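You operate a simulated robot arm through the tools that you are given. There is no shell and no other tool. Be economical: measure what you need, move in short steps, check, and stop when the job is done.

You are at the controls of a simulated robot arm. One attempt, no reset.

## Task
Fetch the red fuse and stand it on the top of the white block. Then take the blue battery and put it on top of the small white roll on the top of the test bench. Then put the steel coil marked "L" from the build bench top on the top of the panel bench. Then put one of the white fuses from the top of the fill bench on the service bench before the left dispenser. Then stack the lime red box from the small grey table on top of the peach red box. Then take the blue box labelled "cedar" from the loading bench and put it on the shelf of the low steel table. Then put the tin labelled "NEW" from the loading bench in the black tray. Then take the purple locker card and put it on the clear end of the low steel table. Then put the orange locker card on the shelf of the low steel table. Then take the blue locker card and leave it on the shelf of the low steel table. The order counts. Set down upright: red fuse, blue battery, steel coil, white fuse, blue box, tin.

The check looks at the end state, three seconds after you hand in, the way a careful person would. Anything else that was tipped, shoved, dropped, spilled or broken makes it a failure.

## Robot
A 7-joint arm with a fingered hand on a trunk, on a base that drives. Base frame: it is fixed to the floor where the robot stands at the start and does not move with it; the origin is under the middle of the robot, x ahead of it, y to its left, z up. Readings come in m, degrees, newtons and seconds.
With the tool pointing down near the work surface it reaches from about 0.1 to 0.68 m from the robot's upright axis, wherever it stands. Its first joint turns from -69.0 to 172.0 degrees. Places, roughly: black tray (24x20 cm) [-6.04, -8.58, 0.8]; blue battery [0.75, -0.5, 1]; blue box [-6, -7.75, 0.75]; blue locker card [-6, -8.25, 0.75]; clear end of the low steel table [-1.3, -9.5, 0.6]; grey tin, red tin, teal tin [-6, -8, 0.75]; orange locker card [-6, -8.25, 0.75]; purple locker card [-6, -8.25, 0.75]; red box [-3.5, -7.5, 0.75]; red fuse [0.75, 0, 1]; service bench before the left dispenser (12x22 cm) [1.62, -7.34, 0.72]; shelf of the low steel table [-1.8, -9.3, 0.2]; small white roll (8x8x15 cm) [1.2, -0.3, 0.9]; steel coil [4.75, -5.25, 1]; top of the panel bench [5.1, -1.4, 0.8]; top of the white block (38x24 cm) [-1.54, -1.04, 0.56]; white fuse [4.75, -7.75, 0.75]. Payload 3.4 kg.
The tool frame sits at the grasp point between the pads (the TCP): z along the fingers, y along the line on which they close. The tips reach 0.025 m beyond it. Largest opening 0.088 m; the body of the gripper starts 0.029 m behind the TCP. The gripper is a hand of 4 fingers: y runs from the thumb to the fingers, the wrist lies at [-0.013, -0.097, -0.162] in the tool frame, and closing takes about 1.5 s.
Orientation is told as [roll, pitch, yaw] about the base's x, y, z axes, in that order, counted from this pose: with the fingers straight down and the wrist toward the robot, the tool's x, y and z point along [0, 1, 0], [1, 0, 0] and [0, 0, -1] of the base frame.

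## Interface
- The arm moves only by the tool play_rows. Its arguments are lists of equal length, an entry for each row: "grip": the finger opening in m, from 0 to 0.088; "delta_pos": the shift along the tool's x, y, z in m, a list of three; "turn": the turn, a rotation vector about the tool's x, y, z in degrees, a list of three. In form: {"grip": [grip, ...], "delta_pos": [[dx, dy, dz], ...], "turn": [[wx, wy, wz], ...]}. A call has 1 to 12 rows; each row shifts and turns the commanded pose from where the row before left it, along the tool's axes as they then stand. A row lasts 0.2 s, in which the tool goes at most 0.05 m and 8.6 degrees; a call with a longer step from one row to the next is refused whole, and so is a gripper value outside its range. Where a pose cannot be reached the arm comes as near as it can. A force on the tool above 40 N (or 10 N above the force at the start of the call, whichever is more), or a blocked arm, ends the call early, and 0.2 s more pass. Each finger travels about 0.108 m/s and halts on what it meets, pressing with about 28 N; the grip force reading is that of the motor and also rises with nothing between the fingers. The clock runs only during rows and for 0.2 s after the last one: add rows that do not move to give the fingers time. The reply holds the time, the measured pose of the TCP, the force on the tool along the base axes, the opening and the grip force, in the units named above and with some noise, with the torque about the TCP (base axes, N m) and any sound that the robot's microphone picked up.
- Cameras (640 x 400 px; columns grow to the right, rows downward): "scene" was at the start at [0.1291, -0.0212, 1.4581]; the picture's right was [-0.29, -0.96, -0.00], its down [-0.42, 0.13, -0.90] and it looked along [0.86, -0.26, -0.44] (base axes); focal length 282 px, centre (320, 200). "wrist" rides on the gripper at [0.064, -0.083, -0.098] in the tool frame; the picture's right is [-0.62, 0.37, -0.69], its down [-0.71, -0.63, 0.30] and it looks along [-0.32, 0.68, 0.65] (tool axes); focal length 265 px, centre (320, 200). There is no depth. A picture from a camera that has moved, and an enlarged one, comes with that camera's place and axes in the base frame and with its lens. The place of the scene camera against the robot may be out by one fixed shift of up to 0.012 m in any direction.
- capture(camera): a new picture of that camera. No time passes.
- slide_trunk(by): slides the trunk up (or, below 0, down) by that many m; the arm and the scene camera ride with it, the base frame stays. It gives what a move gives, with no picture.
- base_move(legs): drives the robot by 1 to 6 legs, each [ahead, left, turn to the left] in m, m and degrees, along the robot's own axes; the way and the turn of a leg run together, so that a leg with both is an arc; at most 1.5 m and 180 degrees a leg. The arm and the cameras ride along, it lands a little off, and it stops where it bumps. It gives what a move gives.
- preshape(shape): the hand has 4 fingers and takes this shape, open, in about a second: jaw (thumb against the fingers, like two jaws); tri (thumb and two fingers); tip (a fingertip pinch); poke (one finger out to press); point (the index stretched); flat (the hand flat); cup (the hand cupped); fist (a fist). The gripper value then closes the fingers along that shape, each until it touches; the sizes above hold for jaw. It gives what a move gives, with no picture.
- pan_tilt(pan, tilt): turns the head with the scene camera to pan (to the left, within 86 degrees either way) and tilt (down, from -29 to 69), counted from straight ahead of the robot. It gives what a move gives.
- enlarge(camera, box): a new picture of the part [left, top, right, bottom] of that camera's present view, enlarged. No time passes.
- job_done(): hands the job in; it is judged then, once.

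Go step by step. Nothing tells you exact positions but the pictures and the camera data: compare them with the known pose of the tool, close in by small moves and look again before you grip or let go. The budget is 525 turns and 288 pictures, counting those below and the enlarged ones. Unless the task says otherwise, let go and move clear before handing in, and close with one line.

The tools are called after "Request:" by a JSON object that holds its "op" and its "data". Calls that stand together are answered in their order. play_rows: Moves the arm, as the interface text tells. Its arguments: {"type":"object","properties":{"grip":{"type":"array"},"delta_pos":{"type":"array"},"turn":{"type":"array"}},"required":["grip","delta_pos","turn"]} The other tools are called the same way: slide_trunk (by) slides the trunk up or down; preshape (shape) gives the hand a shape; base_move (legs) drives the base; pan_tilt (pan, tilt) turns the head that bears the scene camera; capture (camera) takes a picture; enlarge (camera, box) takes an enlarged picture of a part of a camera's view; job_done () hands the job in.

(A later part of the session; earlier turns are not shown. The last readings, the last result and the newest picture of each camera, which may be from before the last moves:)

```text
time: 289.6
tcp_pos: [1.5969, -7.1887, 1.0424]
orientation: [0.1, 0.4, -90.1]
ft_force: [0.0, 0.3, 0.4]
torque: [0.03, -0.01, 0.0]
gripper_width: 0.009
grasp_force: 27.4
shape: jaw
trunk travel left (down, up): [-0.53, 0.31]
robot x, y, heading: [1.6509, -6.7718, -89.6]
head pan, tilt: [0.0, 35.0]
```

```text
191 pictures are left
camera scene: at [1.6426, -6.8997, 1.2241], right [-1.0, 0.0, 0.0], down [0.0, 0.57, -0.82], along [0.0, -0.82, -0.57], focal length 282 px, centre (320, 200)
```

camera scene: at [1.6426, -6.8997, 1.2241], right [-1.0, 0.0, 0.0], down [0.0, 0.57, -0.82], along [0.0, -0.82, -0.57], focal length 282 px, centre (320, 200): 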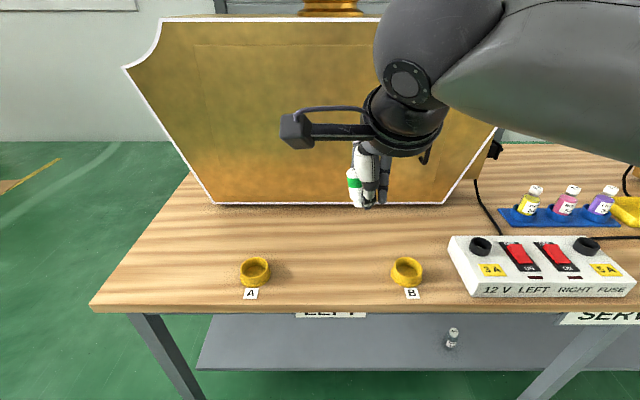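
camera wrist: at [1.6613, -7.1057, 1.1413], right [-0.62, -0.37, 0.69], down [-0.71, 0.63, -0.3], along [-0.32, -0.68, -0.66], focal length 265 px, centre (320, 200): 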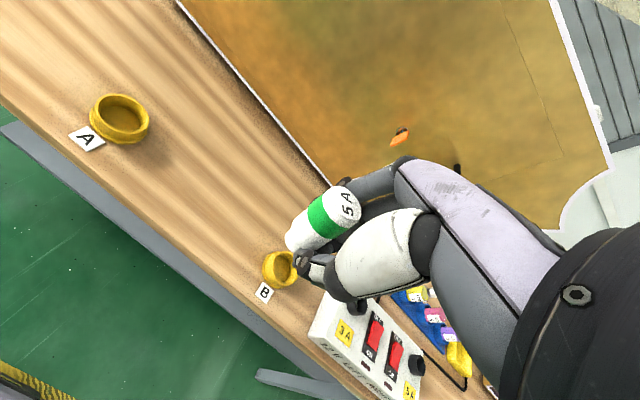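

Cups A and B bracket the target [1.62, -7.34]; the surface is near z 0.72. Moving over it and lowering partly.

Request:
{"op": "play_rows", "data": {"grip": [0.002, 0.002, 0.002, 0.002, 0.002, 0.002, 0.002, 0.002], "delta_pos": [[0.006, 0.038, 0], [0.006, 0.038, 0], [0.006, 0.038, 0], [0.005, 0.037, 0], [0, 0, 0.05], [0, 0, 0.05], [0, 0, 0.05], [0, 0, 0.05]], "turn": [[0, 0, 0], [0, 0, 0], [0, 0, 0], [0, 0, 0], [0, 0, 0], [0, 0, 0], [0, 0, 0], [0, 0, 0]]}}

Request:
{"op": "capture", "data": {"camera": "wrist"}}

Request:
{"op": "capture", "data": {"camera": "scene"}}

```text
time: 291.4
tcp_pos: [1.6208, -7.3395, 0.8389]
orientation: [0.1, 0.3, -90.1]
ft_force: [0.8, -0.1, -0.7]
torque: [0.01, 0.01, -0.01]
gripper_width: 0.0085
grasp_force: 28.3
shape: jaw
trunk travel left (down, up): [-0.53, 0.31]
robot x, y, heading: [1.6488, -6.7705, -89.8]
head pan, tilt: [0.0, 35.0]
```

```text
190 pictures are left
camera wrist: at [1.6839, -7.2576, 0.9386], right [-0.62, -0.37, 0.69], down [-0.71, 0.63, -0.3], along [-0.32, -0.68, -0.66], focal length 265 px, centre (320, 200)
```

wrist: 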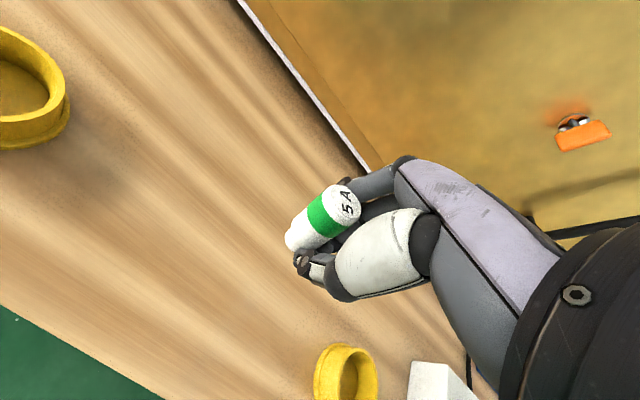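

```text
189 pictures are left
camera scene: at [1.6427, -6.9006, 1.2241], right [-1.0, 0.0, 0.0], down [0.0, 0.57, -0.82], along [0.0, -0.82, -0.57], focal length 282 px, centre (320, 200)
```

scene: 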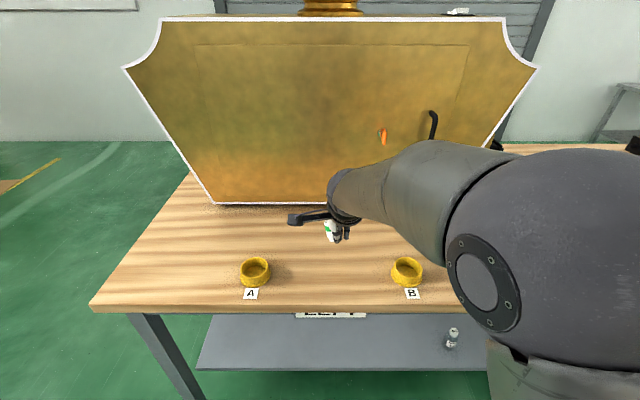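

Request:
{"op": "play_rows", "data": {"grip": [0.002, 0.002, 0.002, 0.002], "delta_pos": [[0, 0, 0.03], [0, 0, 0.02], [0, 0, 0.01], [0, 0, 0]], "turn": [[0, 0, 0], [0, 0, 0], [0, 0, 0], [0, 0, 0]]}}

Request:
{"op": "enlarge", "data": {"camera": "wrist", "box": [200, 140, 440, 320]}}

Request:
{"op": "enlarge", "data": {"camera": "scene", "box": [280, 180, 400, 280]}}

```text
time: 292.4
tcp_pos: [1.6199, -7.3386, 0.7798]
orientation: [0.0, 0.4, -90.0]
ft_force: [-0.2, 0.4, -0.9]
torque: [-0.01, 0.02, 0.01]
gripper_width: 0.0085
grasp_force: 27.8
shape: jaw
trunk travel left (down, up): [-0.53, 0.31]
robot x, y, heading: [1.6519, -6.7694, -90.0]
head pan, tilt: [0.0, 35.0]
```

```text
2.22 times, centred on (320, 230) of wrist
camera zoom: at [1.6838, -7.2563, 0.88], right [-0.62, -0.37, 0.69], down [-0.71, 0.63, -0.3], along [-0.32, -0.68, -0.66], focal length 590 px, centre (320, 133)
```

zoom: 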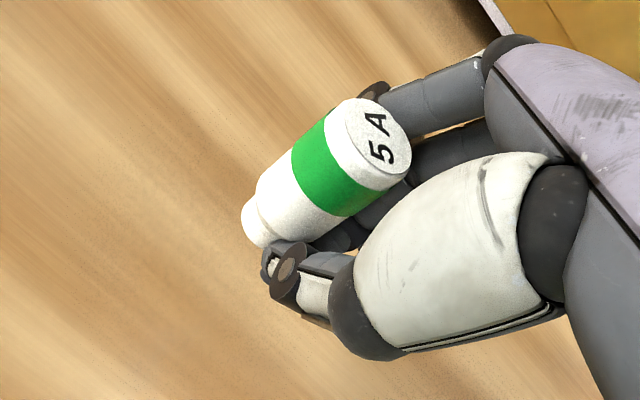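

```text
4.00 times, centred on (340, 230) of scene
camera zoom: at [1.6425, -6.8998, 1.2241], right [-1.0, 0.0, 0.0], down [0.0, 0.57, -0.82], along [0.0, -0.82, -0.57], focal length 1129 px, centre (240, 80)
```

zoom: 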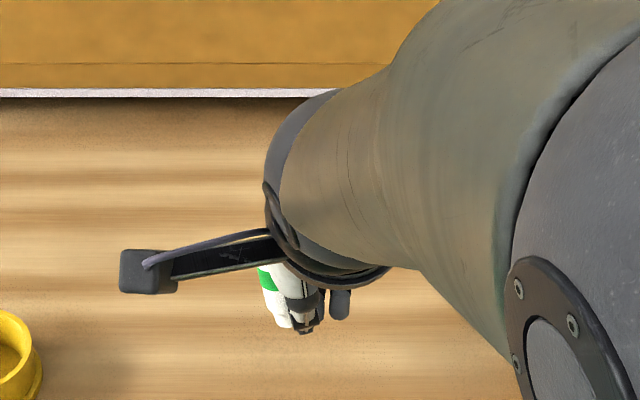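

The fuse leans a little in the grip (top toward tool +x). I'll raise slightly, rotate the hand to bring the fuse upright and compare.

Request:
{"op": "play_rows", "data": {"grip": [0.002, 0.002, 0.002, 0.002], "delta_pos": [[0, 0, -0.02], [0, 0, 0], [0, 0, 0], [0, 0, 0]], "turn": [[0, 0, 0], [0, 6.5, 0], [0, 6.5, 0], [0, 0, 0]]}}

Request:
{"op": "enlarge", "data": {"camera": "wrist", "box": [200, 140, 440, 320]}}

Request:
{"op": "enlarge", "data": {"camera": "scene", "box": [280, 180, 400, 280]}}

```text
time: 293.4
tcp_pos: [1.6215, -7.3383, 0.8017]
orientation: [13.2, 0.2, -90.1]
ft_force: [0.0, -0.3, -0.6]
torque: [-0.01, -0.01, 0.0]
gripper_width: 0.0087
grasp_force: 27.6
shape: jaw
trunk travel left (down, up): [-0.53, 0.31]
robot x, y, heading: [1.655, -6.7669, -90.0]
head pan, tilt: [0.0, 35.0]
```

```text
2.22 times, centred on (320, 230) of wrist
camera zoom: at [1.6612, -7.2556, 0.913], right [-0.76, -0.37, 0.53], down [-0.63, 0.63, -0.46], along [-0.17, -0.68, -0.71], focal length 590 px, centre (320, 133)
```

zoom: 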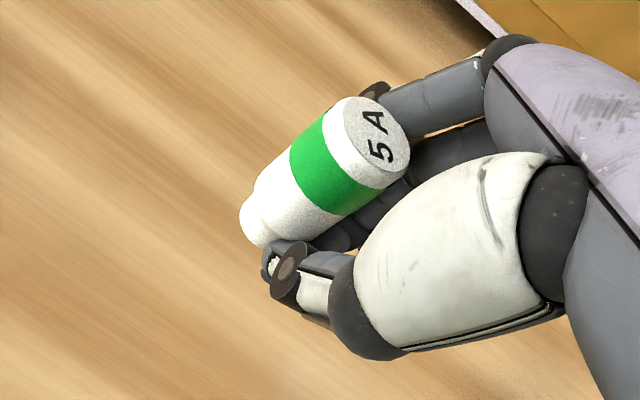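

```text
4.00 times, centred on (340, 230) of scene
camera zoom: at [1.6428, -6.8998, 1.2241], right [-1.0, 0.0, 0.0], down [0.0, 0.57, -0.82], along [0.0, -0.82, -0.57], focal length 1129 px, centre (240, 80)
```

zoom: 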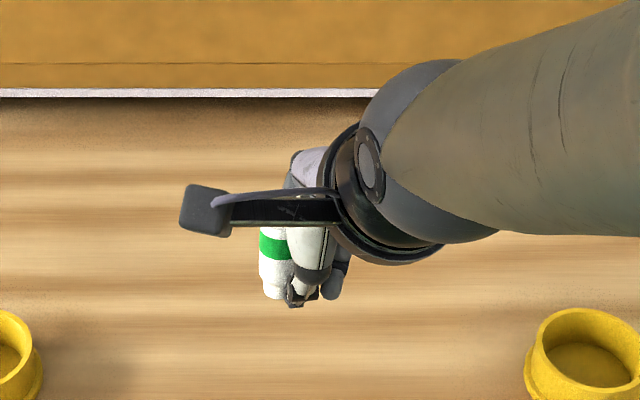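

The fuse now reads vertical in both views. Lowering straight down in base z (compensating for the hand's tilt).

Request:
{"op": "play_rows", "data": {"grip": [0.002, 0.002, 0.002], "delta_pos": [[-0.0045, 0, 0.0195], [-0.00225, 0, 0.00974], [0, 0, 0]], "turn": [[0, 0, 0], [0, 0, 0], [0, 0, 0]]}}

Request:
{"op": "play_rows", "data": {"grip": [0.002, 0.002, 0.002], "delta_pos": [[-0.0009, 0, 0.0039], [-0.0005, 0, 0.002], [0, 0, 0]], "turn": [[0, 0, 0], [0, 0, 0], [0, 0, 0]]}}

Request:
{"op": "enlarge", "data": {"camera": "wrist", "box": [200, 140, 440, 320]}}

```text
time: 294.1
tcp_pos: [1.6213, -7.3378, 0.771]
orientation: [13.1, 0.4, -90.2]
ft_force: [0.4, 0.0, -0.1]
torque: [-0.01, -0.03, -0.01]
gripper_width: 0.0085
grasp_force: 27.9
shape: jaw
trunk travel left (down, up): [-0.53, 0.31]
robot x, y, heading: [1.6547, -6.7688, -90.2]
head pan, tilt: [0.0, 35.0]
```

```text
time: 294.9
tcp_pos: [1.6211, -7.3369, 0.7648]
orientation: [13.2, 0.4, -90.1]
ft_force: [0.0, 0.8, -0.1]
torque: [0.02, 0.02, -0.02]
gripper_width: 0.0087
grasp_force: 27.6
shape: jaw
trunk travel left (down, up): [-0.53, 0.31]
robot x, y, heading: [1.6486, -6.769, -90.0]
head pan, tilt: [0.0, 35.0]
```

```text
2.22 times, centred on (320, 230) of wrist
camera zoom: at [1.6607, -7.2548, 0.876], right [-0.76, -0.37, 0.53], down [-0.63, 0.63, -0.45], along [-0.17, -0.68, -0.71], focal length 590 px, centre (320, 133)
```

zoom: 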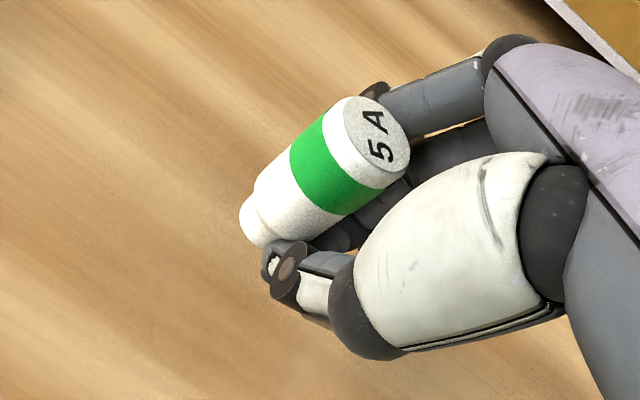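

Request:
{"op": "play_rows", "data": {"grip": [0.002, 0.002, 0.002], "delta_pos": [[-0.0005, 0, 0.002], [-0.0005, 0, 0.002], [0, 0, 0]], "turn": [[0, 0, 0], [0, 0, 0], [0, 0, 0]]}}

Request:
{"op": "play_rows", "data": {"grip": [0.002, 0.002, 0.002], "delta_pos": [[-0.0005, 0, 0.002], [-0.0005, 0, 0.002], [0, 0, 0]], "turn": [[0, 0, 0], [0, 0, 0], [0, 0, 0]]}}

Request:
{"op": "play_rows", "data": {"grip": [0.002, 0.002, 0.002], "delta_pos": [[-0.0005, 0, 0.002], [-0.0005, 0, 0.002], [0, 0, 0]], "turn": [[0, 0, 0], [0, 0, 0], [0, 0, 0]]}}

```text
time: 295.8
tcp_pos: [1.6216, -7.3379, 0.76]
orientation: [13.2, 0.4, -90.2]
ft_force: [-0.1, -0.5, -0.1]
torque: [-0.03, 0.04, 0.0]
gripper_width: 0.0087
grasp_force: 28.2
shape: jaw
trunk travel left (down, up): [-0.53, 0.31]
robot x, y, heading: [1.6529, -6.7657, -90.0]
head pan, tilt: [0.0, 35.0]
```

```text
time: 296.6
tcp_pos: [1.621, -7.337, 0.7549]
orientation: [13.1, 0.5, -90.1]
ft_force: [0.0, 0.1, -1.1]
torque: [-0.01, 0.03, 0.02]
gripper_width: 0.0084
grasp_force: 28.2
shape: jaw
trunk travel left (down, up): [-0.53, 0.31]
robot x, y, heading: [1.6516, -6.7685, -89.8]
head pan, tilt: [0.0, 35.0]
```

```text
time: 297.4
tcp_pos: [1.6216, -7.3372, 0.7516]
orientation: [13.0, 0.3, -90.1]
ft_force: [0.1, 0.3, -1.0]
torque: [-0.01, 0.02, 0.0]
gripper_width: 0.0086
grasp_force: 28.3
shape: jaw
trunk travel left (down, up): [-0.53, 0.31]
robot x, y, heading: [1.6526, -6.7675, -90.2]
head pan, tilt: [0.0, 35.0]
```

No contact yet; continuing in small steps.

Request:
{"op": "play_rows", "data": {"grip": [0.002, 0.002, 0.002], "delta_pos": [[-0.0005, 0, 0.002], [-0.0005, 0, 0.0015], [0, 0, 0]], "turn": [[0, 0, 0], [0, 0, 0], [0, 0, 0]]}}

Request:
{"op": "play_rows", "data": {"grip": [0.002, 0.002, 0.002], "delta_pos": [[-0.0005, 0, 0.0015], [-0.0003, 0, 0.0015], [0, 0, 0]], "turn": [[0, 0, 0], [0, 0, 0], [0, 0, 0]]}}

Request:
{"op": "enlarge", "data": {"camera": "scene", "box": [300, 200, 380, 260]}}

Request:
{"op": "enlarge", "data": {"camera": "wrist", "box": [200, 140, 440, 320]}}

```text
time: 298.1
tcp_pos: [1.6214, -7.3383, 0.7482]
orientation: [13.1, 0.3, -90.2]
ft_force: [-0.1, -0.4, -0.9]
torque: [-0.01, -0.02, -0.02]
gripper_width: 0.0083
grasp_force: 28.1
shape: jaw
trunk travel left (down, up): [-0.53, 0.31]
robot x, y, heading: [1.6554, -6.7651, -89.9]
head pan, tilt: [0.0, 35.0]
```

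```text
time: 298.9
tcp_pos: [1.6205, -7.3378, 0.7451]
orientation: [13.2, 0.4, -90.1]
ft_force: [0.5, -0.7, 2.0]
torque: [-0.03, 0.08, 0.01]
gripper_width: 0.0085
grasp_force: 27.7
shape: jaw
trunk travel left (down, up): [-0.53, 0.31]
robot x, y, heading: [1.6533, -6.7671, -89.8]
head pan, tilt: [0.0, 35.0]
```

```text
6.67 times, centred on (340, 230) of scene
camera zoom: at [1.6425, -6.8996, 1.2242], right [-1.0, 0.0, 0.0], down [0.0, 0.57, -0.82], along [0.0, -0.82, -0.57], focal length 1882 px, centre (187, 0)
```

zoom: 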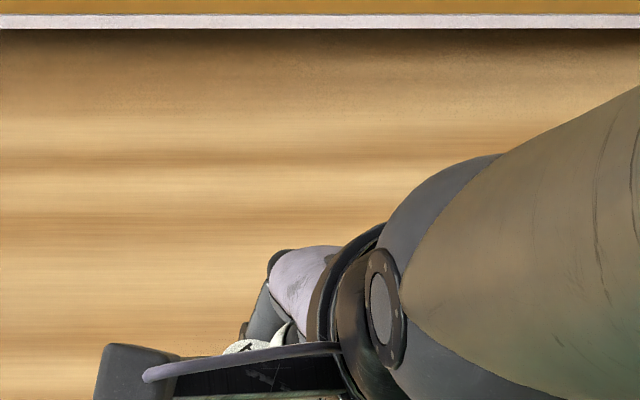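

```text
2.22 times, centred on (320, 230) of wrist
camera zoom: at [1.6607, -7.2555, 0.8571], right [-0.76, -0.37, 0.53], down [-0.63, 0.63, -0.46], along [-0.17, -0.68, -0.71], focal length 590 px, centre (320, 133)
```

zoom: 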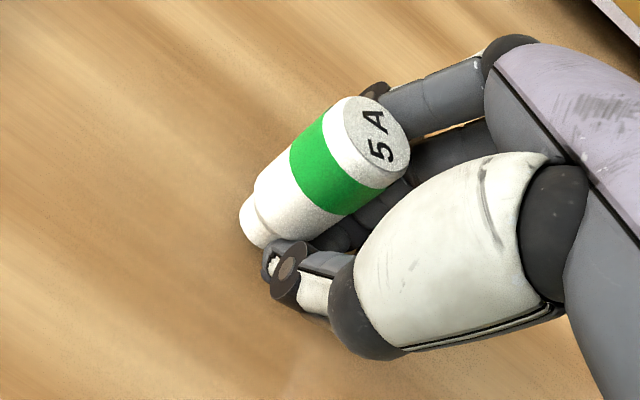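

Light contact at z≈0.745. One more millimetre, then open gently.

Request:
{"op": "play_rows", "data": {"grip": [0.002, 0.002], "delta_pos": [[-0.0003, 0, 0.0012], [0, 0, 0]], "turn": [[0, 0, 0], [0, 0, 0]]}}

Request:
{"op": "enlarge", "data": {"camera": "wrist", "box": [200, 140, 440, 320]}}

```text
time: 299.6
tcp_pos: [1.6215, -7.3388, 0.7455]
orientation: [13.2, 0.2, -90.1]
ft_force: [-0.9, -2.3, 10.4]
torque: [-0.16, 0.01, 0.07]
gripper_width: 0.0086
grasp_force: 28.3
shape: jaw
trunk travel left (down, up): [-0.53, 0.31]
robot x, y, heading: [1.6493, -6.7688, -90.0]
head pan, tilt: [0.0, 35.0]
```

```text
2.22 times, centred on (320, 230) of wrist
camera zoom: at [1.6606, -7.2551, 0.8566], right [-0.76, -0.37, 0.53], down [-0.63, 0.63, -0.46], along [-0.17, -0.68, -0.71], focal length 590 px, centre (320, 133)
```

zoom: 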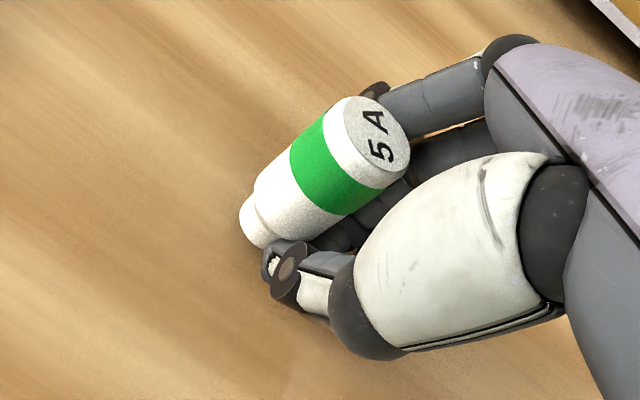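

Firm contact (10 N). Opening slowly.

Request:
{"op": "play_rows", "data": {"grip": [0.01, 0.013, 0.016, 0.02, 0.025, 0.032, 0.042, 0.055, 0.07, 0.08, 0.08], "delta_pos": [[0, 0, 0], [0, 0, 0], [0, 0, 0], [0, 0, 0], [0, 0, 0], [0, 0, 0], [0, 0, 0], [0, 0, 0], [0, 0, 0], [0, 0, 0], [0, 0, 0]], "turn": [[0, 0, 0], [0, 0, 0], [0, 0, 0], [0, 0, 0], [0, 0, 0], [0, 0, 0], [0, 0, 0], [0, 0, 0], [0, 0, 0], [0, 0, 0], [0, 0, 0]]}}

Request:
{"op": "capture", "data": {"camera": "wrist"}}

```text
time: 301.9
tcp_pos: [1.6198, -7.335, 0.7468]
orientation: [13.1, -0.1, -90.0]
ft_force: [0.5, 7.2, 22.5]
torque: [-0.81, 0.32, -0.08]
gripper_width: 0.0766
grasp_force: 0.1
shape: jaw
trunk travel left (down, up): [-0.53, 0.31]
robot x, y, heading: [1.65, -6.766, -90.0]
head pan, tilt: [0.0, 35.0]
```

```text
180 pictures are left
camera wrist: at [1.6606, -7.2522, 0.8582], right [-0.76, -0.37, 0.53], down [-0.63, 0.63, -0.46], along [-0.17, -0.68, -0.71], focal length 265 px, centre (320, 200)
```

wrist: 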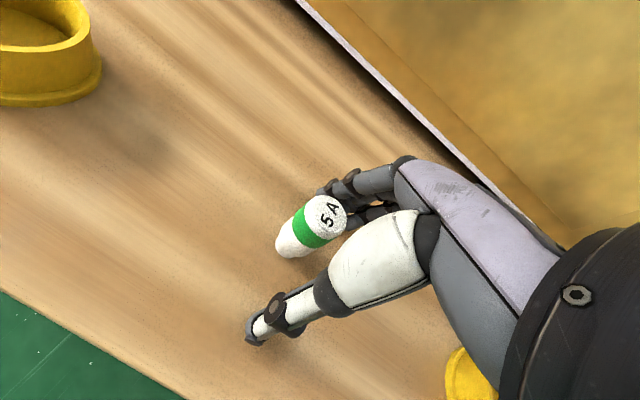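

The fuse stands by itself; the fingertips touch the bench. Rising straight up.

Request:
{"op": "play_rows", "data": {"grip": [0.08, 0.08, 0.08, 0.08, 0.08, 0.08, 0.08], "delta_pos": [[0.001, 0, -0.005], [0.0023, 0, -0.0097], [0.0068, 0, -0.029], [0.009, 0, -0.039], [0.011, 0, -0.048], [0.011, 0, -0.048], [0, 0, 0]], "turn": [[0, 0, 0], [0, 0, 0], [0, 0, 0], [0, 0, 0], [0, 0, 0], [0, 0, 0], [0, 0, 0]]}}

Request:
{"op": "capture", "data": {"camera": "wrist"}}

Request:
{"op": "capture", "data": {"camera": "scene"}}

```text
time: 303.6
tcp_pos: [1.6184, -7.3387, 0.9264]
orientation: [13.1, 0.4, -90.2]
ft_force: [-0.4, -0.4, 0.1]
torque: [0.0, -0.02, 0.02]
gripper_width: 0.0798
grasp_force: 0.0
shape: jaw
trunk travel left (down, up): [-0.53, 0.31]
robot x, y, heading: [1.6529, -6.7673, -90.2]
head pan, tilt: [0.0, 35.0]
```

```text
179 pictures are left
camera wrist: at [1.6587, -7.2562, 1.0384], right [-0.76, -0.37, 0.53], down [-0.63, 0.63, -0.45], along [-0.17, -0.68, -0.71], focal length 265 px, centre (320, 200)
```

wrist: 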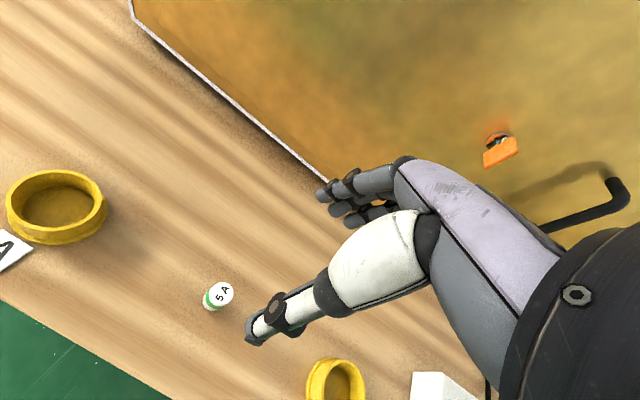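

```text
178 pictures are left
camera scene: at [1.6425, -6.9, 1.2241], right [-1.0, 0.0, 0.0], down [0.0, 0.57, -0.82], along [0.0, -0.82, -0.57], focal length 282 px, centre (320, 200)
```

scene: 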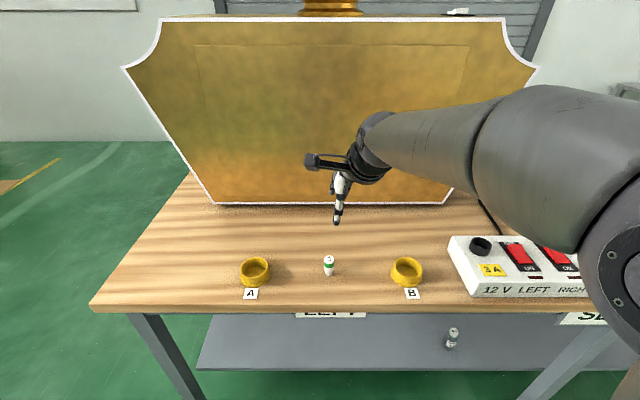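

The white fuse stands before the left dispenser. Levelling the hand, backing off, and turning west toward the small grey table near [-3.5, -7.5].

Request:
{"op": "play_rows", "data": {"grip": [0.08, 0.08, 0.08, 0.08, 0.08, 0.08], "delta_pos": [[0, 0, 0], [0, 0, 0], [0, -0.04, -0.04], [0, -0.04, -0.04], [0, -0.04, -0.03], [0, 0, 0]], "turn": [[0, -6.5, 0], [0, -6.5, 0], [0, 0, 0], [0, 0, 0], [0, 0, 0], [0, 0, 0]]}}

Request:
{"op": "base_move", "data": {"legs": [[-0.45, 0, 0], [0, 0, -90]]}}

Request:
{"op": "slide_trunk", "data": {"by": 0.22}}

Request:
{"op": "pan_tilt", "data": {"pan": 5, "tilt": 20}}

Request:
{"op": "capture", "data": {"camera": "scene"}}

```text
refused: row 3 steps farther than a row can; nothing moved
```

```text
time: 310.1
tcp_pos: [1.0799, -6.2762, 0.9255]
orientation: [13.2, 0.3, 179.0]
ft_force: [-0.3, 0.2, 0.2]
torque: [-0.02, 0.01, 0.02]
gripper_width: 0.0798
grasp_force: 0.1
shape: jaw
trunk travel left (down, up): [-0.53, 0.31]
robot x, y, heading: [1.6536, -6.3217, 179.0]
head pan, tilt: [0.0, 35.0]
```

```text
time: 312.4
tcp_pos: [1.0809, -6.278, 1.1454]
orientation: [13.0, 0.5, 179.1]
ft_force: [0.2, -0.3, 0.4]
torque: [-0.02, -0.01, 0.03]
gripper_width: 0.0797
grasp_force: 0.1
shape: jaw
trunk travel left (down, up): [-0.75, 0.09]
robot x, y, heading: [1.6527, -6.3155, 179.2]
head pan, tilt: [0.0, 35.0]
```

```text
time: 313.2
tcp_pos: [1.0807, -6.2774, 1.1459]
orientation: [13.0, 0.4, 179.0]
ft_force: [0.0, -0.6, 0.0]
torque: [0.01, 0.0, 0.04]
gripper_width: 0.0799
grasp_force: 0.0
shape: jaw
trunk travel left (down, up): [-0.75, 0.09]
robot x, y, heading: [1.6511, -6.3168, 178.9]
head pan, tilt: [5.0, 20.0]
```

```text
177 pictures are left
camera scene: at [1.5003, -6.3186, 1.4679], right [-0.07, 1.0, 0.0], down [0.34, 0.02, -0.94], along [-0.94, -0.07, -0.34], focal length 282 px, centre (320, 200)
```

scene: 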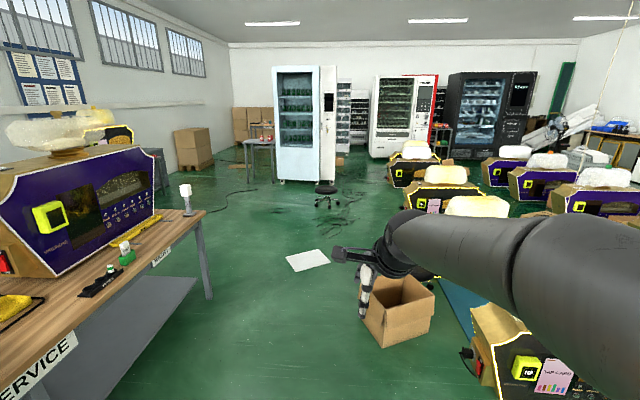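

Path noted: keep between the open carton and the bench, skirt the paper on the floor. Levelling the hand first, then driving.

Request:
{"op": "play_rows", "data": {"grip": [0.08, 0.08, 0.08, 0.08, 0.08, 0.08], "delta_pos": [[0, 0, 0], [0, 0, 0], [0, -0.04, 0], [0, -0.04, 0], [0, -0.04, 0], [0, 0, 0]], "turn": [[0, -6.5, 0], [0, -6.5, 0], [0, 0, 0], [0, 0, 0], [0, 0, 0], [0, 0, 0]]}}

Request:
{"op": "base_move", "data": {"legs": [[1.35, 0.4, 0], [0.75, 0.16, 0], [0.55, 0.41, 0]]}}

Request:
{"op": "pan_tilt", "data": {"pan": 5, "tilt": 25}}

Request:
{"op": "capture", "data": {"camera": "scene"}}

```text
time: 314.6
tcp_pos: [1.2006, -6.2806, 1.1472]
orientation: [0.1, 0.4, 178.9]
ft_force: [-0.3, 0.1, -0.2]
torque: [-0.01, 0.02, 0.01]
gripper_width: 0.08
grasp_force: 0.0
shape: jaw
trunk travel left (down, up): [-0.75, 0.09]
robot x, y, heading: [1.6571, -6.3201, 179.2]
head pan, tilt: [5.0, 20.0]
```

```text
time: 328.8
tcp_pos: [-1.4768, -7.2065, 1.148]
orientation: [0.1, 0.5, 178.6]
ft_force: [-0.3, 0.5, -0.1]
torque: [0.01, 0.02, -0.02]
gripper_width: 0.0797
grasp_force: 0.1
shape: jaw
trunk travel left (down, up): [-0.75, 0.09]
robot x, y, heading: [-1.0234, -7.2494, 178.7]
head pan, tilt: [5.0, 20.0]
```

```text
time: 329.4
tcp_pos: [-1.4758, -7.2061, 1.1472]
orientation: [0.1, 0.2, 178.6]
ft_force: [0.7, -0.1, -0.6]
torque: [-0.03, 0.01, 0.0]
gripper_width: 0.0797
grasp_force: 0.0
shape: jaw
trunk travel left (down, up): [-0.75, 0.09]
robot x, y, heading: [-1.0274, -7.2492, 178.6]
head pan, tilt: [5.0, 25.0]
```

```text
176 pictures are left
camera scene: at [-1.1759, -7.247, 1.4599], right [-0.06, 1.0, 0.0], down [0.42, 0.03, -0.91], along [-0.9, -0.06, -0.42], focal length 282 px, centre (320, 200)
```

scene: 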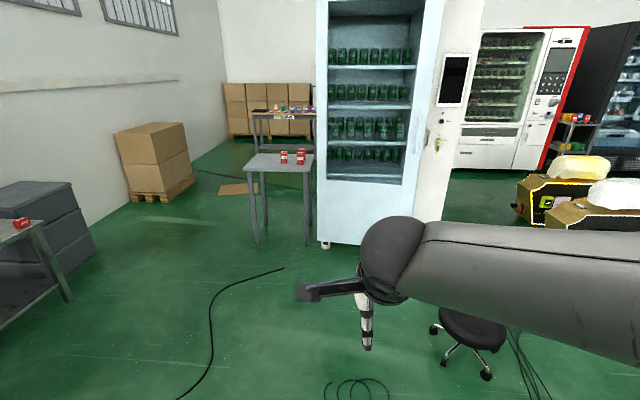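

The small grey table stands left of the cooler with two red boxes on it around [-3.55, -7.7]. Driving up to it.

Request:
{"op": "base_move", "data": {"legs": [[0.9, 0.24, 0], [0.85, 0.24, 0]]}}

Request:
{"op": "pan_tilt", "data": {"pan": 0, "tilt": 40}}

Request:
{"op": "capture", "data": {"camera": "scene"}}

Request:
{"op": "capture", "data": {"camera": "wrist"}}

```text
time: 338.5
tcp_pos: [-3.2233, -7.6492, 1.1475]
orientation: [0.1, 0.4, 178.6]
ft_force: [1.0, 0.2, 0.1]
torque: [0.0, 0.02, -0.04]
gripper_width: 0.0799
grasp_force: 0.1
shape: jaw
trunk travel left (down, up): [-0.75, 0.09]
robot x, y, heading: [-2.7726, -7.6883, 179.0]
head pan, tilt: [5.0, 25.0]
```

```text
time: 339.3
tcp_pos: [-3.2232, -7.6494, 1.1485]
orientation: [0.1, 0.3, 178.6]
ft_force: [-0.2, -0.2, 0.4]
torque: [-0.02, 0.02, 0.01]
gripper_width: 0.0799
grasp_force: 0.0
shape: jaw
trunk travel left (down, up): [-0.75, 0.09]
robot x, y, heading: [-2.7722, -7.6872, 178.8]
head pan, tilt: [0.0, 40.0]
```

```text
175 pictures are left
camera scene: at [-2.9161, -7.6814, 1.4366], right [0.02, 1.0, 0.0], down [0.64, -0.01, -0.77], along [-0.77, 0.02, -0.64], focal length 282 px, centre (320, 200)
```

scene: 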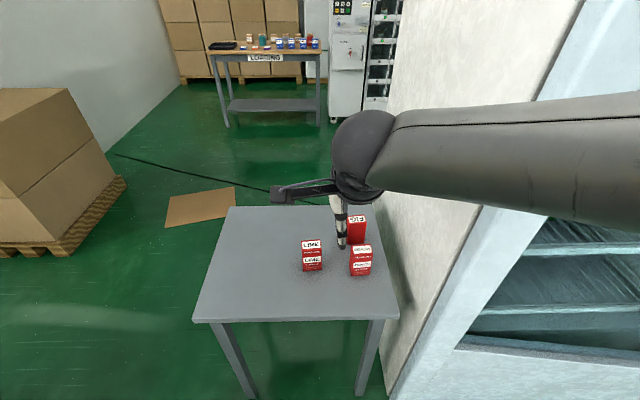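

```text
174 pictures are left
camera wrist: at [-3.1422, -7.7144, 1.2474], right [-0.36, 0.63, 0.69], down [0.65, 0.7, -0.3], along [-0.67, 0.34, -0.66], focal length 265 px, centre (320, 200)
```

wrist: 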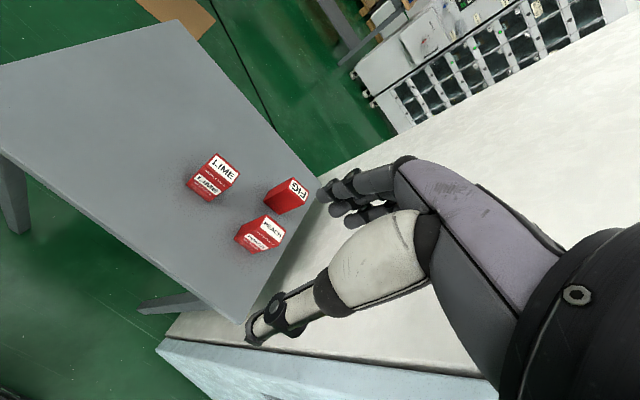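

Three red boxes: LIME, FIG and PEACH. Zooming for exact geometry.

Request:
{"op": "enlarge", "data": {"camera": "scene", "box": [270, 200, 400, 300]}}

Request:
{"op": "enlarge", "data": {"camera": "wrist", "box": [160, 130, 320, 270]}}

```text
4.00 times, centred on (335, 250) of scene
camera zoom: at [-2.9161, -7.6814, 1.4366], right [0.02, 1.0, 0.0], down [0.64, -0.01, -0.77], along [-0.77, 0.02, -0.64], focal length 1129 px, centre (260, 0)
```

zoom: 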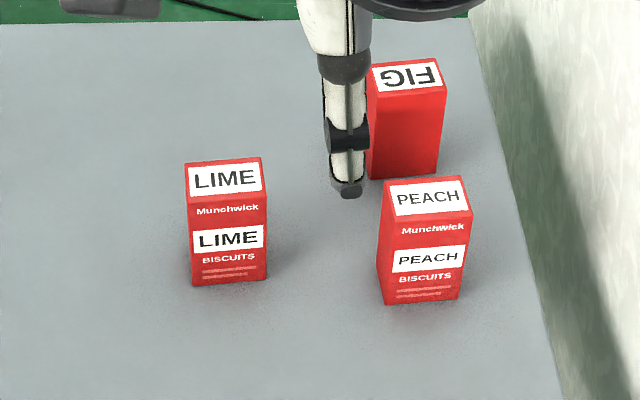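

```text
2.86 times, centred on (240, 200) of wrist
camera zoom: at [-3.1422, -7.7144, 1.2474], right [-0.36, 0.63, 0.69], down [0.65, 0.7, -0.3], along [-0.67, 0.34, -0.66], focal length 758 px, centre (549, 200)
```

zoom: 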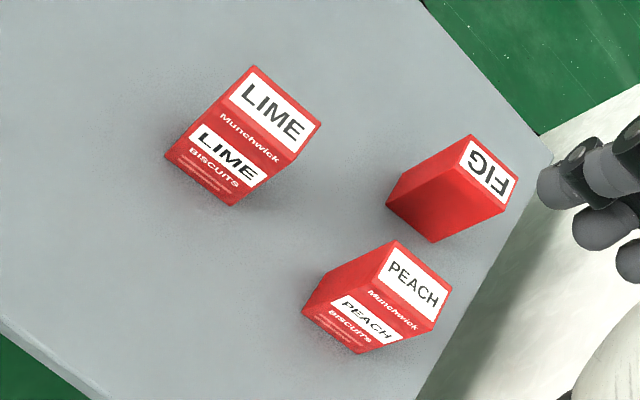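

I'll shift left a bit (to keep the elbow off the cooler) and slightly ahead, then take new looks for height.

Request:
{"op": "base_move", "data": {"legs": [[0.1, 0.2, 0]]}}

Request:
{"op": "play_rows", "data": {"grip": [0.08, 0.08, 0.08, 0.08, 0.08], "delta_pos": [[-0.045, 0.015, 0], [-0.045, 0.015, 0], [-0.04, 0.01, 0], [0, 0, 0.05], [0, 0, 0.03]], "turn": [[0, 0, 0], [0, 0, 0], [0, 0, 0], [0, 0, 0], [0, 0, 0]]}}

Request:
{"op": "capture", "data": {"camera": "wrist"}}

Request:
{"op": "capture", "data": {"camera": "scene"}}

```text
time: 341.0
tcp_pos: [-3.33, -7.8466, 1.1479]
orientation: [0.2, 0.4, 178.3]
ft_force: [1.0, -0.2, 0.8]
torque: [0.03, -0.01, 0.03]
gripper_width: 0.0798
grasp_force: 0.0
shape: jaw
trunk travel left (down, up): [-0.75, 0.09]
robot x, y, heading: [-2.8782, -7.885, 178.6]
head pan, tilt: [0.0, 40.0]
```

```text
time: 342.2
tcp_pos: [-3.3649, -7.715, 1.0654]
orientation: [0.0, 0.3, 178.4]
ft_force: [-0.7, -0.5, 0.7]
torque: [-0.01, 0.0, 0.0]
gripper_width: 0.0799
grasp_force: 0.0
shape: jaw
trunk travel left (down, up): [-0.75, 0.09]
robot x, y, heading: [-2.8749, -7.8881, 178.5]
head pan, tilt: [0.0, 40.0]
```

```text
171 pictures are left
camera wrist: at [-3.284, -7.7812, 1.1652], right [-0.35, 0.63, 0.69], down [0.65, 0.7, -0.3], along [-0.67, 0.34, -0.66], focal length 265 px, centre (320, 200)
```

wrist: 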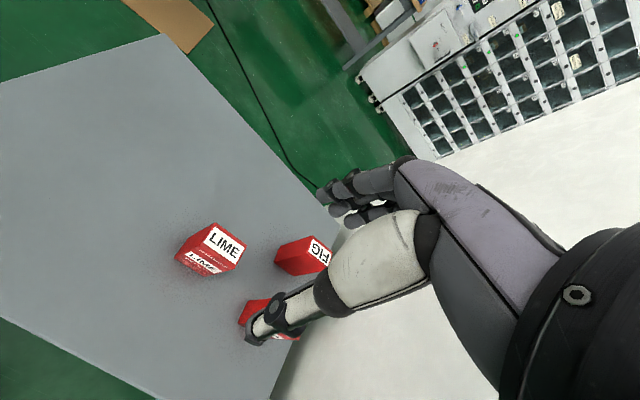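

```text
170 pictures are left
camera scene: at [-3.0221, -7.8798, 1.4365], right [0.03, 1.0, 0.0], down [0.64, -0.02, -0.77], along [-0.77, 0.02, -0.64], focal length 282 px, centre (320, 200)
```

scene: 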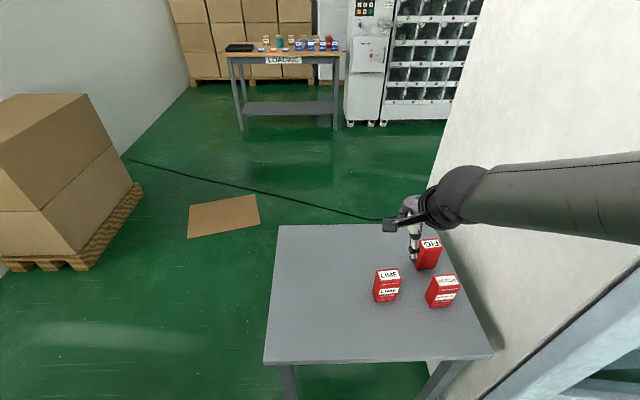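

Matching wrist rays put LIME's top at [-3.438, -7.700, 0.825] and PEACH's at about [-3.417, -7.558]. Moving over LIME.

Request:
{"op": "play_rows", "data": {"grip": [0.088, 0.088, 0.088, 0.088, 0.088, 0.088], "delta_pos": [[-0.007, 0.037, 0], [-0.006, 0.036, 0], [0, 0, 0.05], [0, 0, 0.05], [0, 0, 0.04], [0, 0, 0]], "turn": [[0, 0, 0], [0, 0, 0], [0, 0, 0], [0, 0, 0], [0, 0, 0], [0, 0, 0]]}}

Request:
{"op": "capture", "data": {"camera": "wrist"}}

Request:
{"op": "enlarge", "data": {"camera": "scene", "box": [330, 210, 490, 320]}}

```text
time: 343.6
tcp_pos: [-3.4365, -7.7001, 0.9253]
orientation: [0.1, 0.4, 178.5]
ft_force: [0.1, 0.3, -0.1]
torque: [-0.01, -0.01, 0.0]
gripper_width: 0.0878
grasp_force: 0.0
shape: jaw
trunk travel left (down, up): [-0.75, 0.09]
robot x, y, heading: [-2.8747, -7.8845, 178.4]
head pan, tilt: [0.0, 40.0]
```

```text
169 pictures are left
camera wrist: at [-3.3558, -7.7661, 1.0261], right [-0.35, 0.63, 0.69], down [0.65, 0.7, -0.3], along [-0.67, 0.34, -0.66], focal length 265 px, centre (320, 200)
```

wrist: 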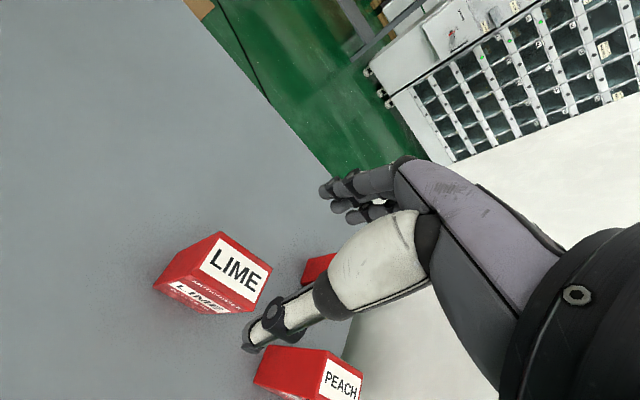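

```text
3.64 times, centred on (410, 265) of scene
camera zoom: at [-3.021, -7.8795, 1.4366], right [0.03, 1.0, 0.0], down [0.64, -0.02, -0.77], along [-0.77, 0.02, -0.64], focal length 1027 px, centre (-7, -36)
```

zoom: 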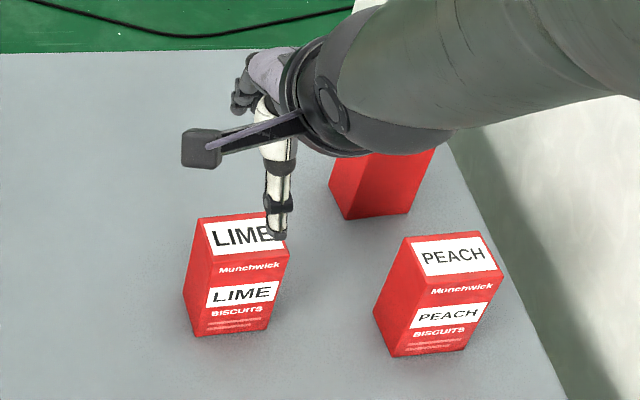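

LIME is centred and square to the hand. Lowering to grip just its upper part and closing.

Request:
{"op": "play_rows", "data": {"grip": [0.088, 0.088, 0.088, 0.088], "delta_pos": [[0, 0, 0.04], [0, 0, 0.04], [0, 0, 0.025], [0, 0, 0.012]], "turn": [[0, 0, 0], [0, 0, 0], [0, 0, 0], [0, 0, 0]]}}

Request:
{"op": "capture", "data": {"camera": "wrist"}}

```text
time: 344.6
tcp_pos: [-3.4379, -7.7019, 0.8075]
orientation: [0.1, 0.3, 178.4]
ft_force: [-0.8, -0.1, -0.4]
torque: [0.05, 0.0, 0.01]
gripper_width: 0.0875
grasp_force: 0.0
shape: jaw
trunk travel left (down, up): [-0.75, 0.09]
robot x, y, heading: [-2.8795, -7.8903, 178.6]
head pan, tilt: [0.0, 40.0]
```

```text
167 pictures are left
camera wrist: at [-3.3565, -7.767, 0.9078], right [-0.35, 0.63, 0.69], down [0.65, 0.7, -0.3], along [-0.67, 0.34, -0.66], focal length 265 px, centre (320, 200)
```

wrist: 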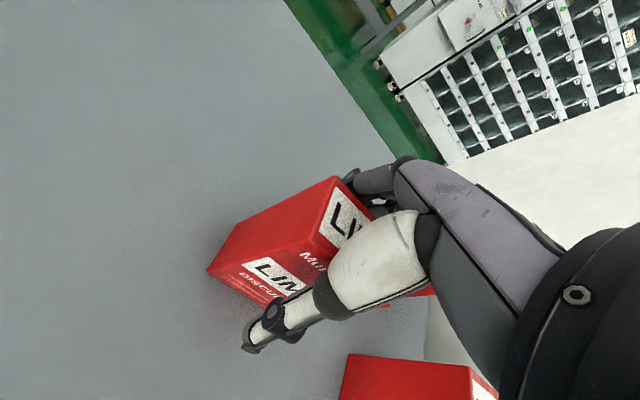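

Request:
{"op": "play_rows", "data": {"grip": [0.075, 0.062, 0.05, 0.04, 0.034, 0.03, 0.03, 0.03, 0.03], "delta_pos": [[0, 0, 0], [0, 0, 0], [0, 0, 0], [0, 0, 0], [0, 0, 0], [0, 0, 0], [0, 0, 0], [0, 0, 0], [0, 0, 0]], "turn": [[0, 0, 0], [0, 0, 0], [0, 0, 0], [0, 0, 0], [0, 0, 0], [0, 0, 0], [0, 0, 0], [0, 0, 0], [0, 0, 0]]}}

Request:
{"op": "capture", "data": {"camera": "wrist"}}

```text
time: 346.6
tcp_pos: [-3.437, -7.7011, 0.8079]
orientation: [0.2, 0.4, 178.5]
ft_force: [0.0, 0.5, 0.9]
torque: [0.0, 0.02, 0.03]
gripper_width: 0.0325
grasp_force: 27.6
shape: jaw
trunk travel left (down, up): [-0.75, 0.09]
robot x, y, heading: [-2.876, -7.8856, 178.4]
head pan, tilt: [0.0, 40.0]
```

```text
166 pictures are left
camera wrist: at [-3.3563, -7.7671, 0.908], right [-0.36, 0.63, 0.69], down [0.65, 0.7, -0.3], along [-0.67, 0.34, -0.66], focal length 265 px, centre (320, 200)
```

wrist: 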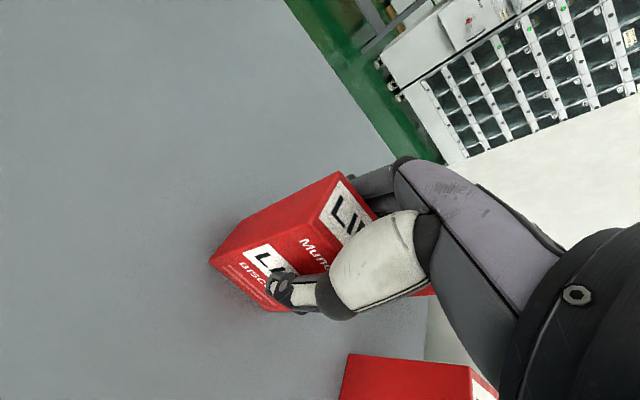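

Held. Lifting 0.15 m and checking.

Request:
{"op": "play_rows", "data": {"grip": [0.03, 0.03, 0.03, 0.03, 0.03, 0.03], "delta_pos": [[0, 0, -0.02], [0, 0, -0.04], [0, 0, -0.05], [0, 0, -0.05], [0, 0, 0], [0, 0, 0]], "turn": [[0, 0, 0], [0, 0, 0], [0, 0, 0], [0, 0, 0], [0, 0, 0], [0, 0, 0]]}}

Request:
{"op": "capture", "data": {"camera": "wrist"}}

Request:
{"op": "capture", "data": {"camera": "scene"}}

```text
time: 348.0
tcp_pos: [-3.4328, -7.698, 0.9718]
orientation: [0.2, 0.4, 178.5]
ft_force: [0.4, 0.6, -1.3]
torque: [-0.02, 0.04, 0.01]
gripper_width: 0.0326
grasp_force: 28.5
shape: jaw
trunk travel left (down, up): [-0.75, 0.09]
robot x, y, heading: [-2.8768, -7.8902, 178.6]
head pan, tilt: [0.0, 40.0]
```

```text
165 pictures are left
camera wrist: at [-3.3523, -7.7649, 1.07], right [-0.36, 0.63, 0.69], down [0.65, 0.7, -0.3], along [-0.67, 0.34, -0.66], focal length 265 px, centre (320, 200)
```

wrist: 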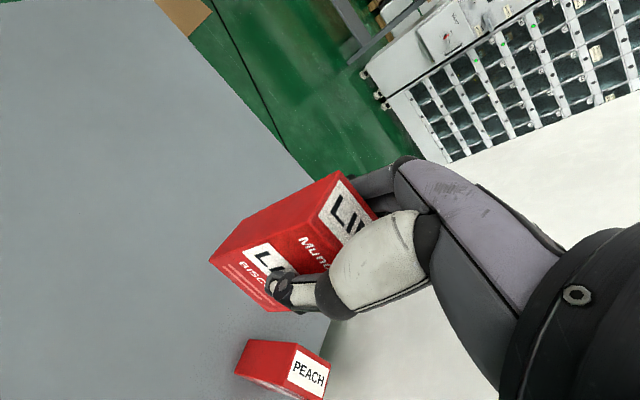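

```text
164 pictures are left
camera scene: at [-3.0212, -7.8795, 1.4366], right [0.03, 1.0, 0.0], down [0.64, -0.02, -0.77], along [-0.77, 0.02, -0.64], focal length 282 px, centre (320, 200)
```

scene: 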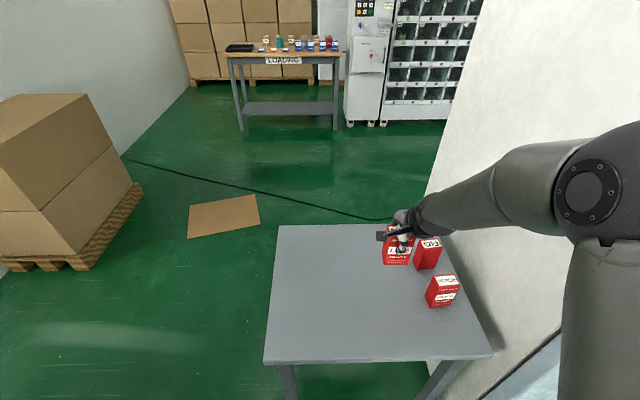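

Before moving toward PEACH I want to see the clearance between my elbow and the cooler.

Request:
{"op": "pan_tilt", "data": {"pan": -45, "tilt": 25}}

Request:
{"op": "capture", "data": {"camera": "scene"}}

```text
time: 349.1
tcp_pos: [-3.4329, -7.6987, 0.9694]
orientation: [0.1, 0.4, 178.3]
ft_force: [0.5, -0.2, -0.7]
torque: [0.0, 0.03, 0.0]
gripper_width: 0.0326
grasp_force: 28.4
shape: jaw
trunk travel left (down, up): [-0.75, 0.09]
robot x, y, heading: [-2.8796, -7.8896, 178.5]
head pan, tilt: [-45.0, 25.0]
```

```text
163 pictures are left
camera scene: at [-3.0004, -7.8149, 1.4598], right [0.72, 0.69, 0.0], down [0.29, -0.31, -0.91], along [-0.62, 0.66, -0.42], focal length 282 px, centre (320, 200)
```

scene: 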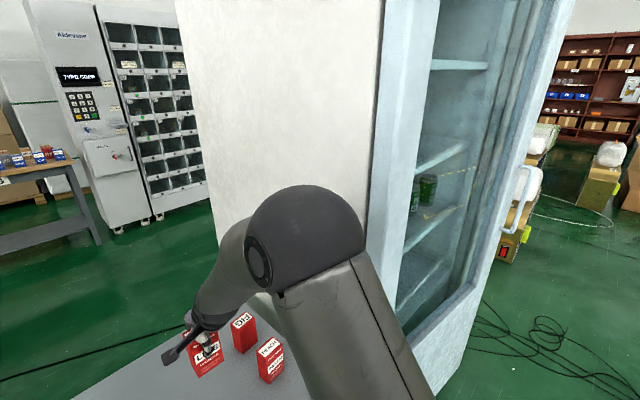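

The elbow would come close to the cooler from here. I'll draw the hand back, rotate the base right ~33° so the elbow stays clear, then turn the hand back to match the boxes.

Request:
{"op": "play_rows", "data": {"grip": [0.03, 0.03, 0.03, 0.03], "delta_pos": [[0, -0.02, -0.03], [0.01, -0.045, 0], [0.01, -0.045, 0], [0, 0, 0]], "turn": [[0, 0, 0], [0, 0, 0], [0, 0, 0], [0, 0, 0]]}}

Request:
{"op": "base_move", "data": {"legs": [[0, 0, -33]]}}

Request:
{"op": "play_rows", "data": {"grip": [0.03, 0.03, 0.03, 0.03, 0.03], "delta_pos": [[0, 0, 0], [0, 0, 0], [0, 0, 0], [0, 0, 0], [0, 0, 0]], "turn": [[0, 0, -8.3], [0, 0, -8.3], [0, 0, -8.3], [0, 0, -8.1], [0, 0, 0]]}}

Request:
{"op": "pan_tilt", "data": {"pan": 0, "tilt": 40}}

Request:
{"op": "capture", "data": {"camera": "scene"}}

Request:
{"op": "capture", "data": {"camera": "wrist"}}

```text
time: 350.1
tcp_pos: [-3.3244, -7.7225, 0.9995]
orientation: [0.1, 0.3, 178.4]
ft_force: [0.3, -0.1, -0.6]
torque: [0.02, -0.02, -0.01]
gripper_width: 0.0324
grasp_force: 28.0
shape: jaw
trunk travel left (down, up): [-0.75, 0.09]
robot x, y, heading: [-2.8811, -7.8866, 178.9]
head pan, tilt: [-45.0, 25.0]
```

```text
time: 352.1
tcp_pos: [-3.1637, -7.506, 1.0006]
orientation: [0.2, 0.4, 145.6]
ft_force: [0.6, 0.2, -1.7]
torque: [0.0, -0.03, 0.0]
gripper_width: 0.0321
grasp_force: 28.0
shape: jaw
trunk travel left (down, up): [-0.75, 0.09]
robot x, y, heading: [-2.8777, -7.8892, 145.6]
head pan, tilt: [-45.0, 25.0]
```

```text
time: 353.3
tcp_pos: [-3.1639, -7.5079, 1.0008]
orientation: [0.3, 0.3, 178.7]
ft_force: [-0.6, -0.5, -0.6]
torque: [0.0, -0.01, -0.02]
gripper_width: 0.0323
grasp_force: 28.1
shape: jaw
trunk travel left (down, up): [-0.75, 0.09]
robot x, y, heading: [-2.8761, -7.8858, 145.5]
head pan, tilt: [-45.0, 25.0]
```

```text
time: 354.4
tcp_pos: [-3.1649, -7.5065, 1.0005]
orientation: [0.3, 0.3, 178.7]
ft_force: [-0.1, -0.3, -0.5]
torque: [0.04, -0.01, -0.01]
gripper_width: 0.0321
grasp_force: 28.2
shape: jaw
trunk travel left (down, up): [-0.75, 0.09]
robot x, y, heading: [-2.8782, -7.8853, 146.0]
head pan, tilt: [0.0, 40.0]
```

```text
162 pictures are left
camera scene: at [-2.9982, -7.8066, 1.4366], right [0.56, 0.83, 0.0], down [0.53, -0.36, -0.77], along [-0.63, 0.43, -0.64], focal length 282 px, centre (320, 200)
```

scene: 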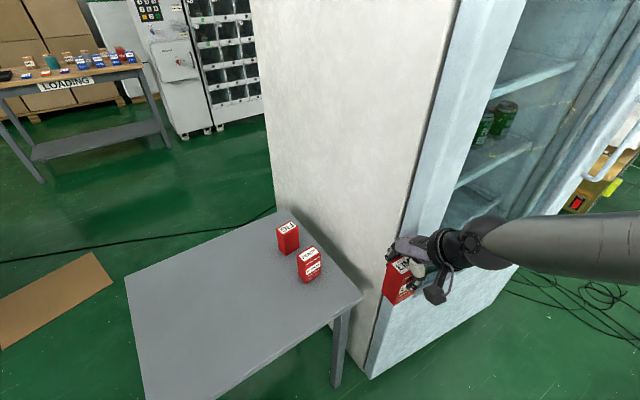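

```text
161 pictures are left
camera wrist: at [-3.0828, -7.5719, 1.1004], right [-0.36, 0.63, 0.69], down [0.65, 0.7, -0.31], along [-0.67, 0.34, -0.66], focal length 265 px, centre (320, 200)
```

wrist: 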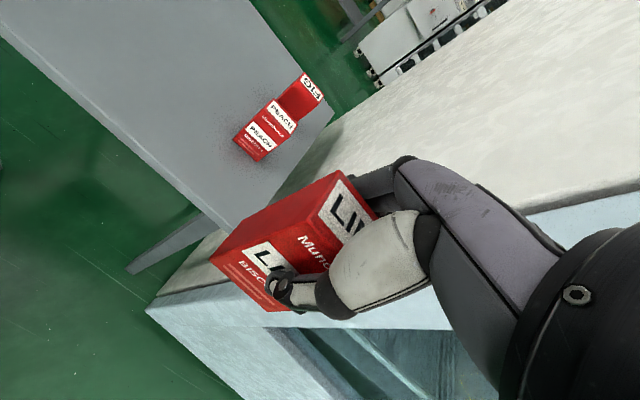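

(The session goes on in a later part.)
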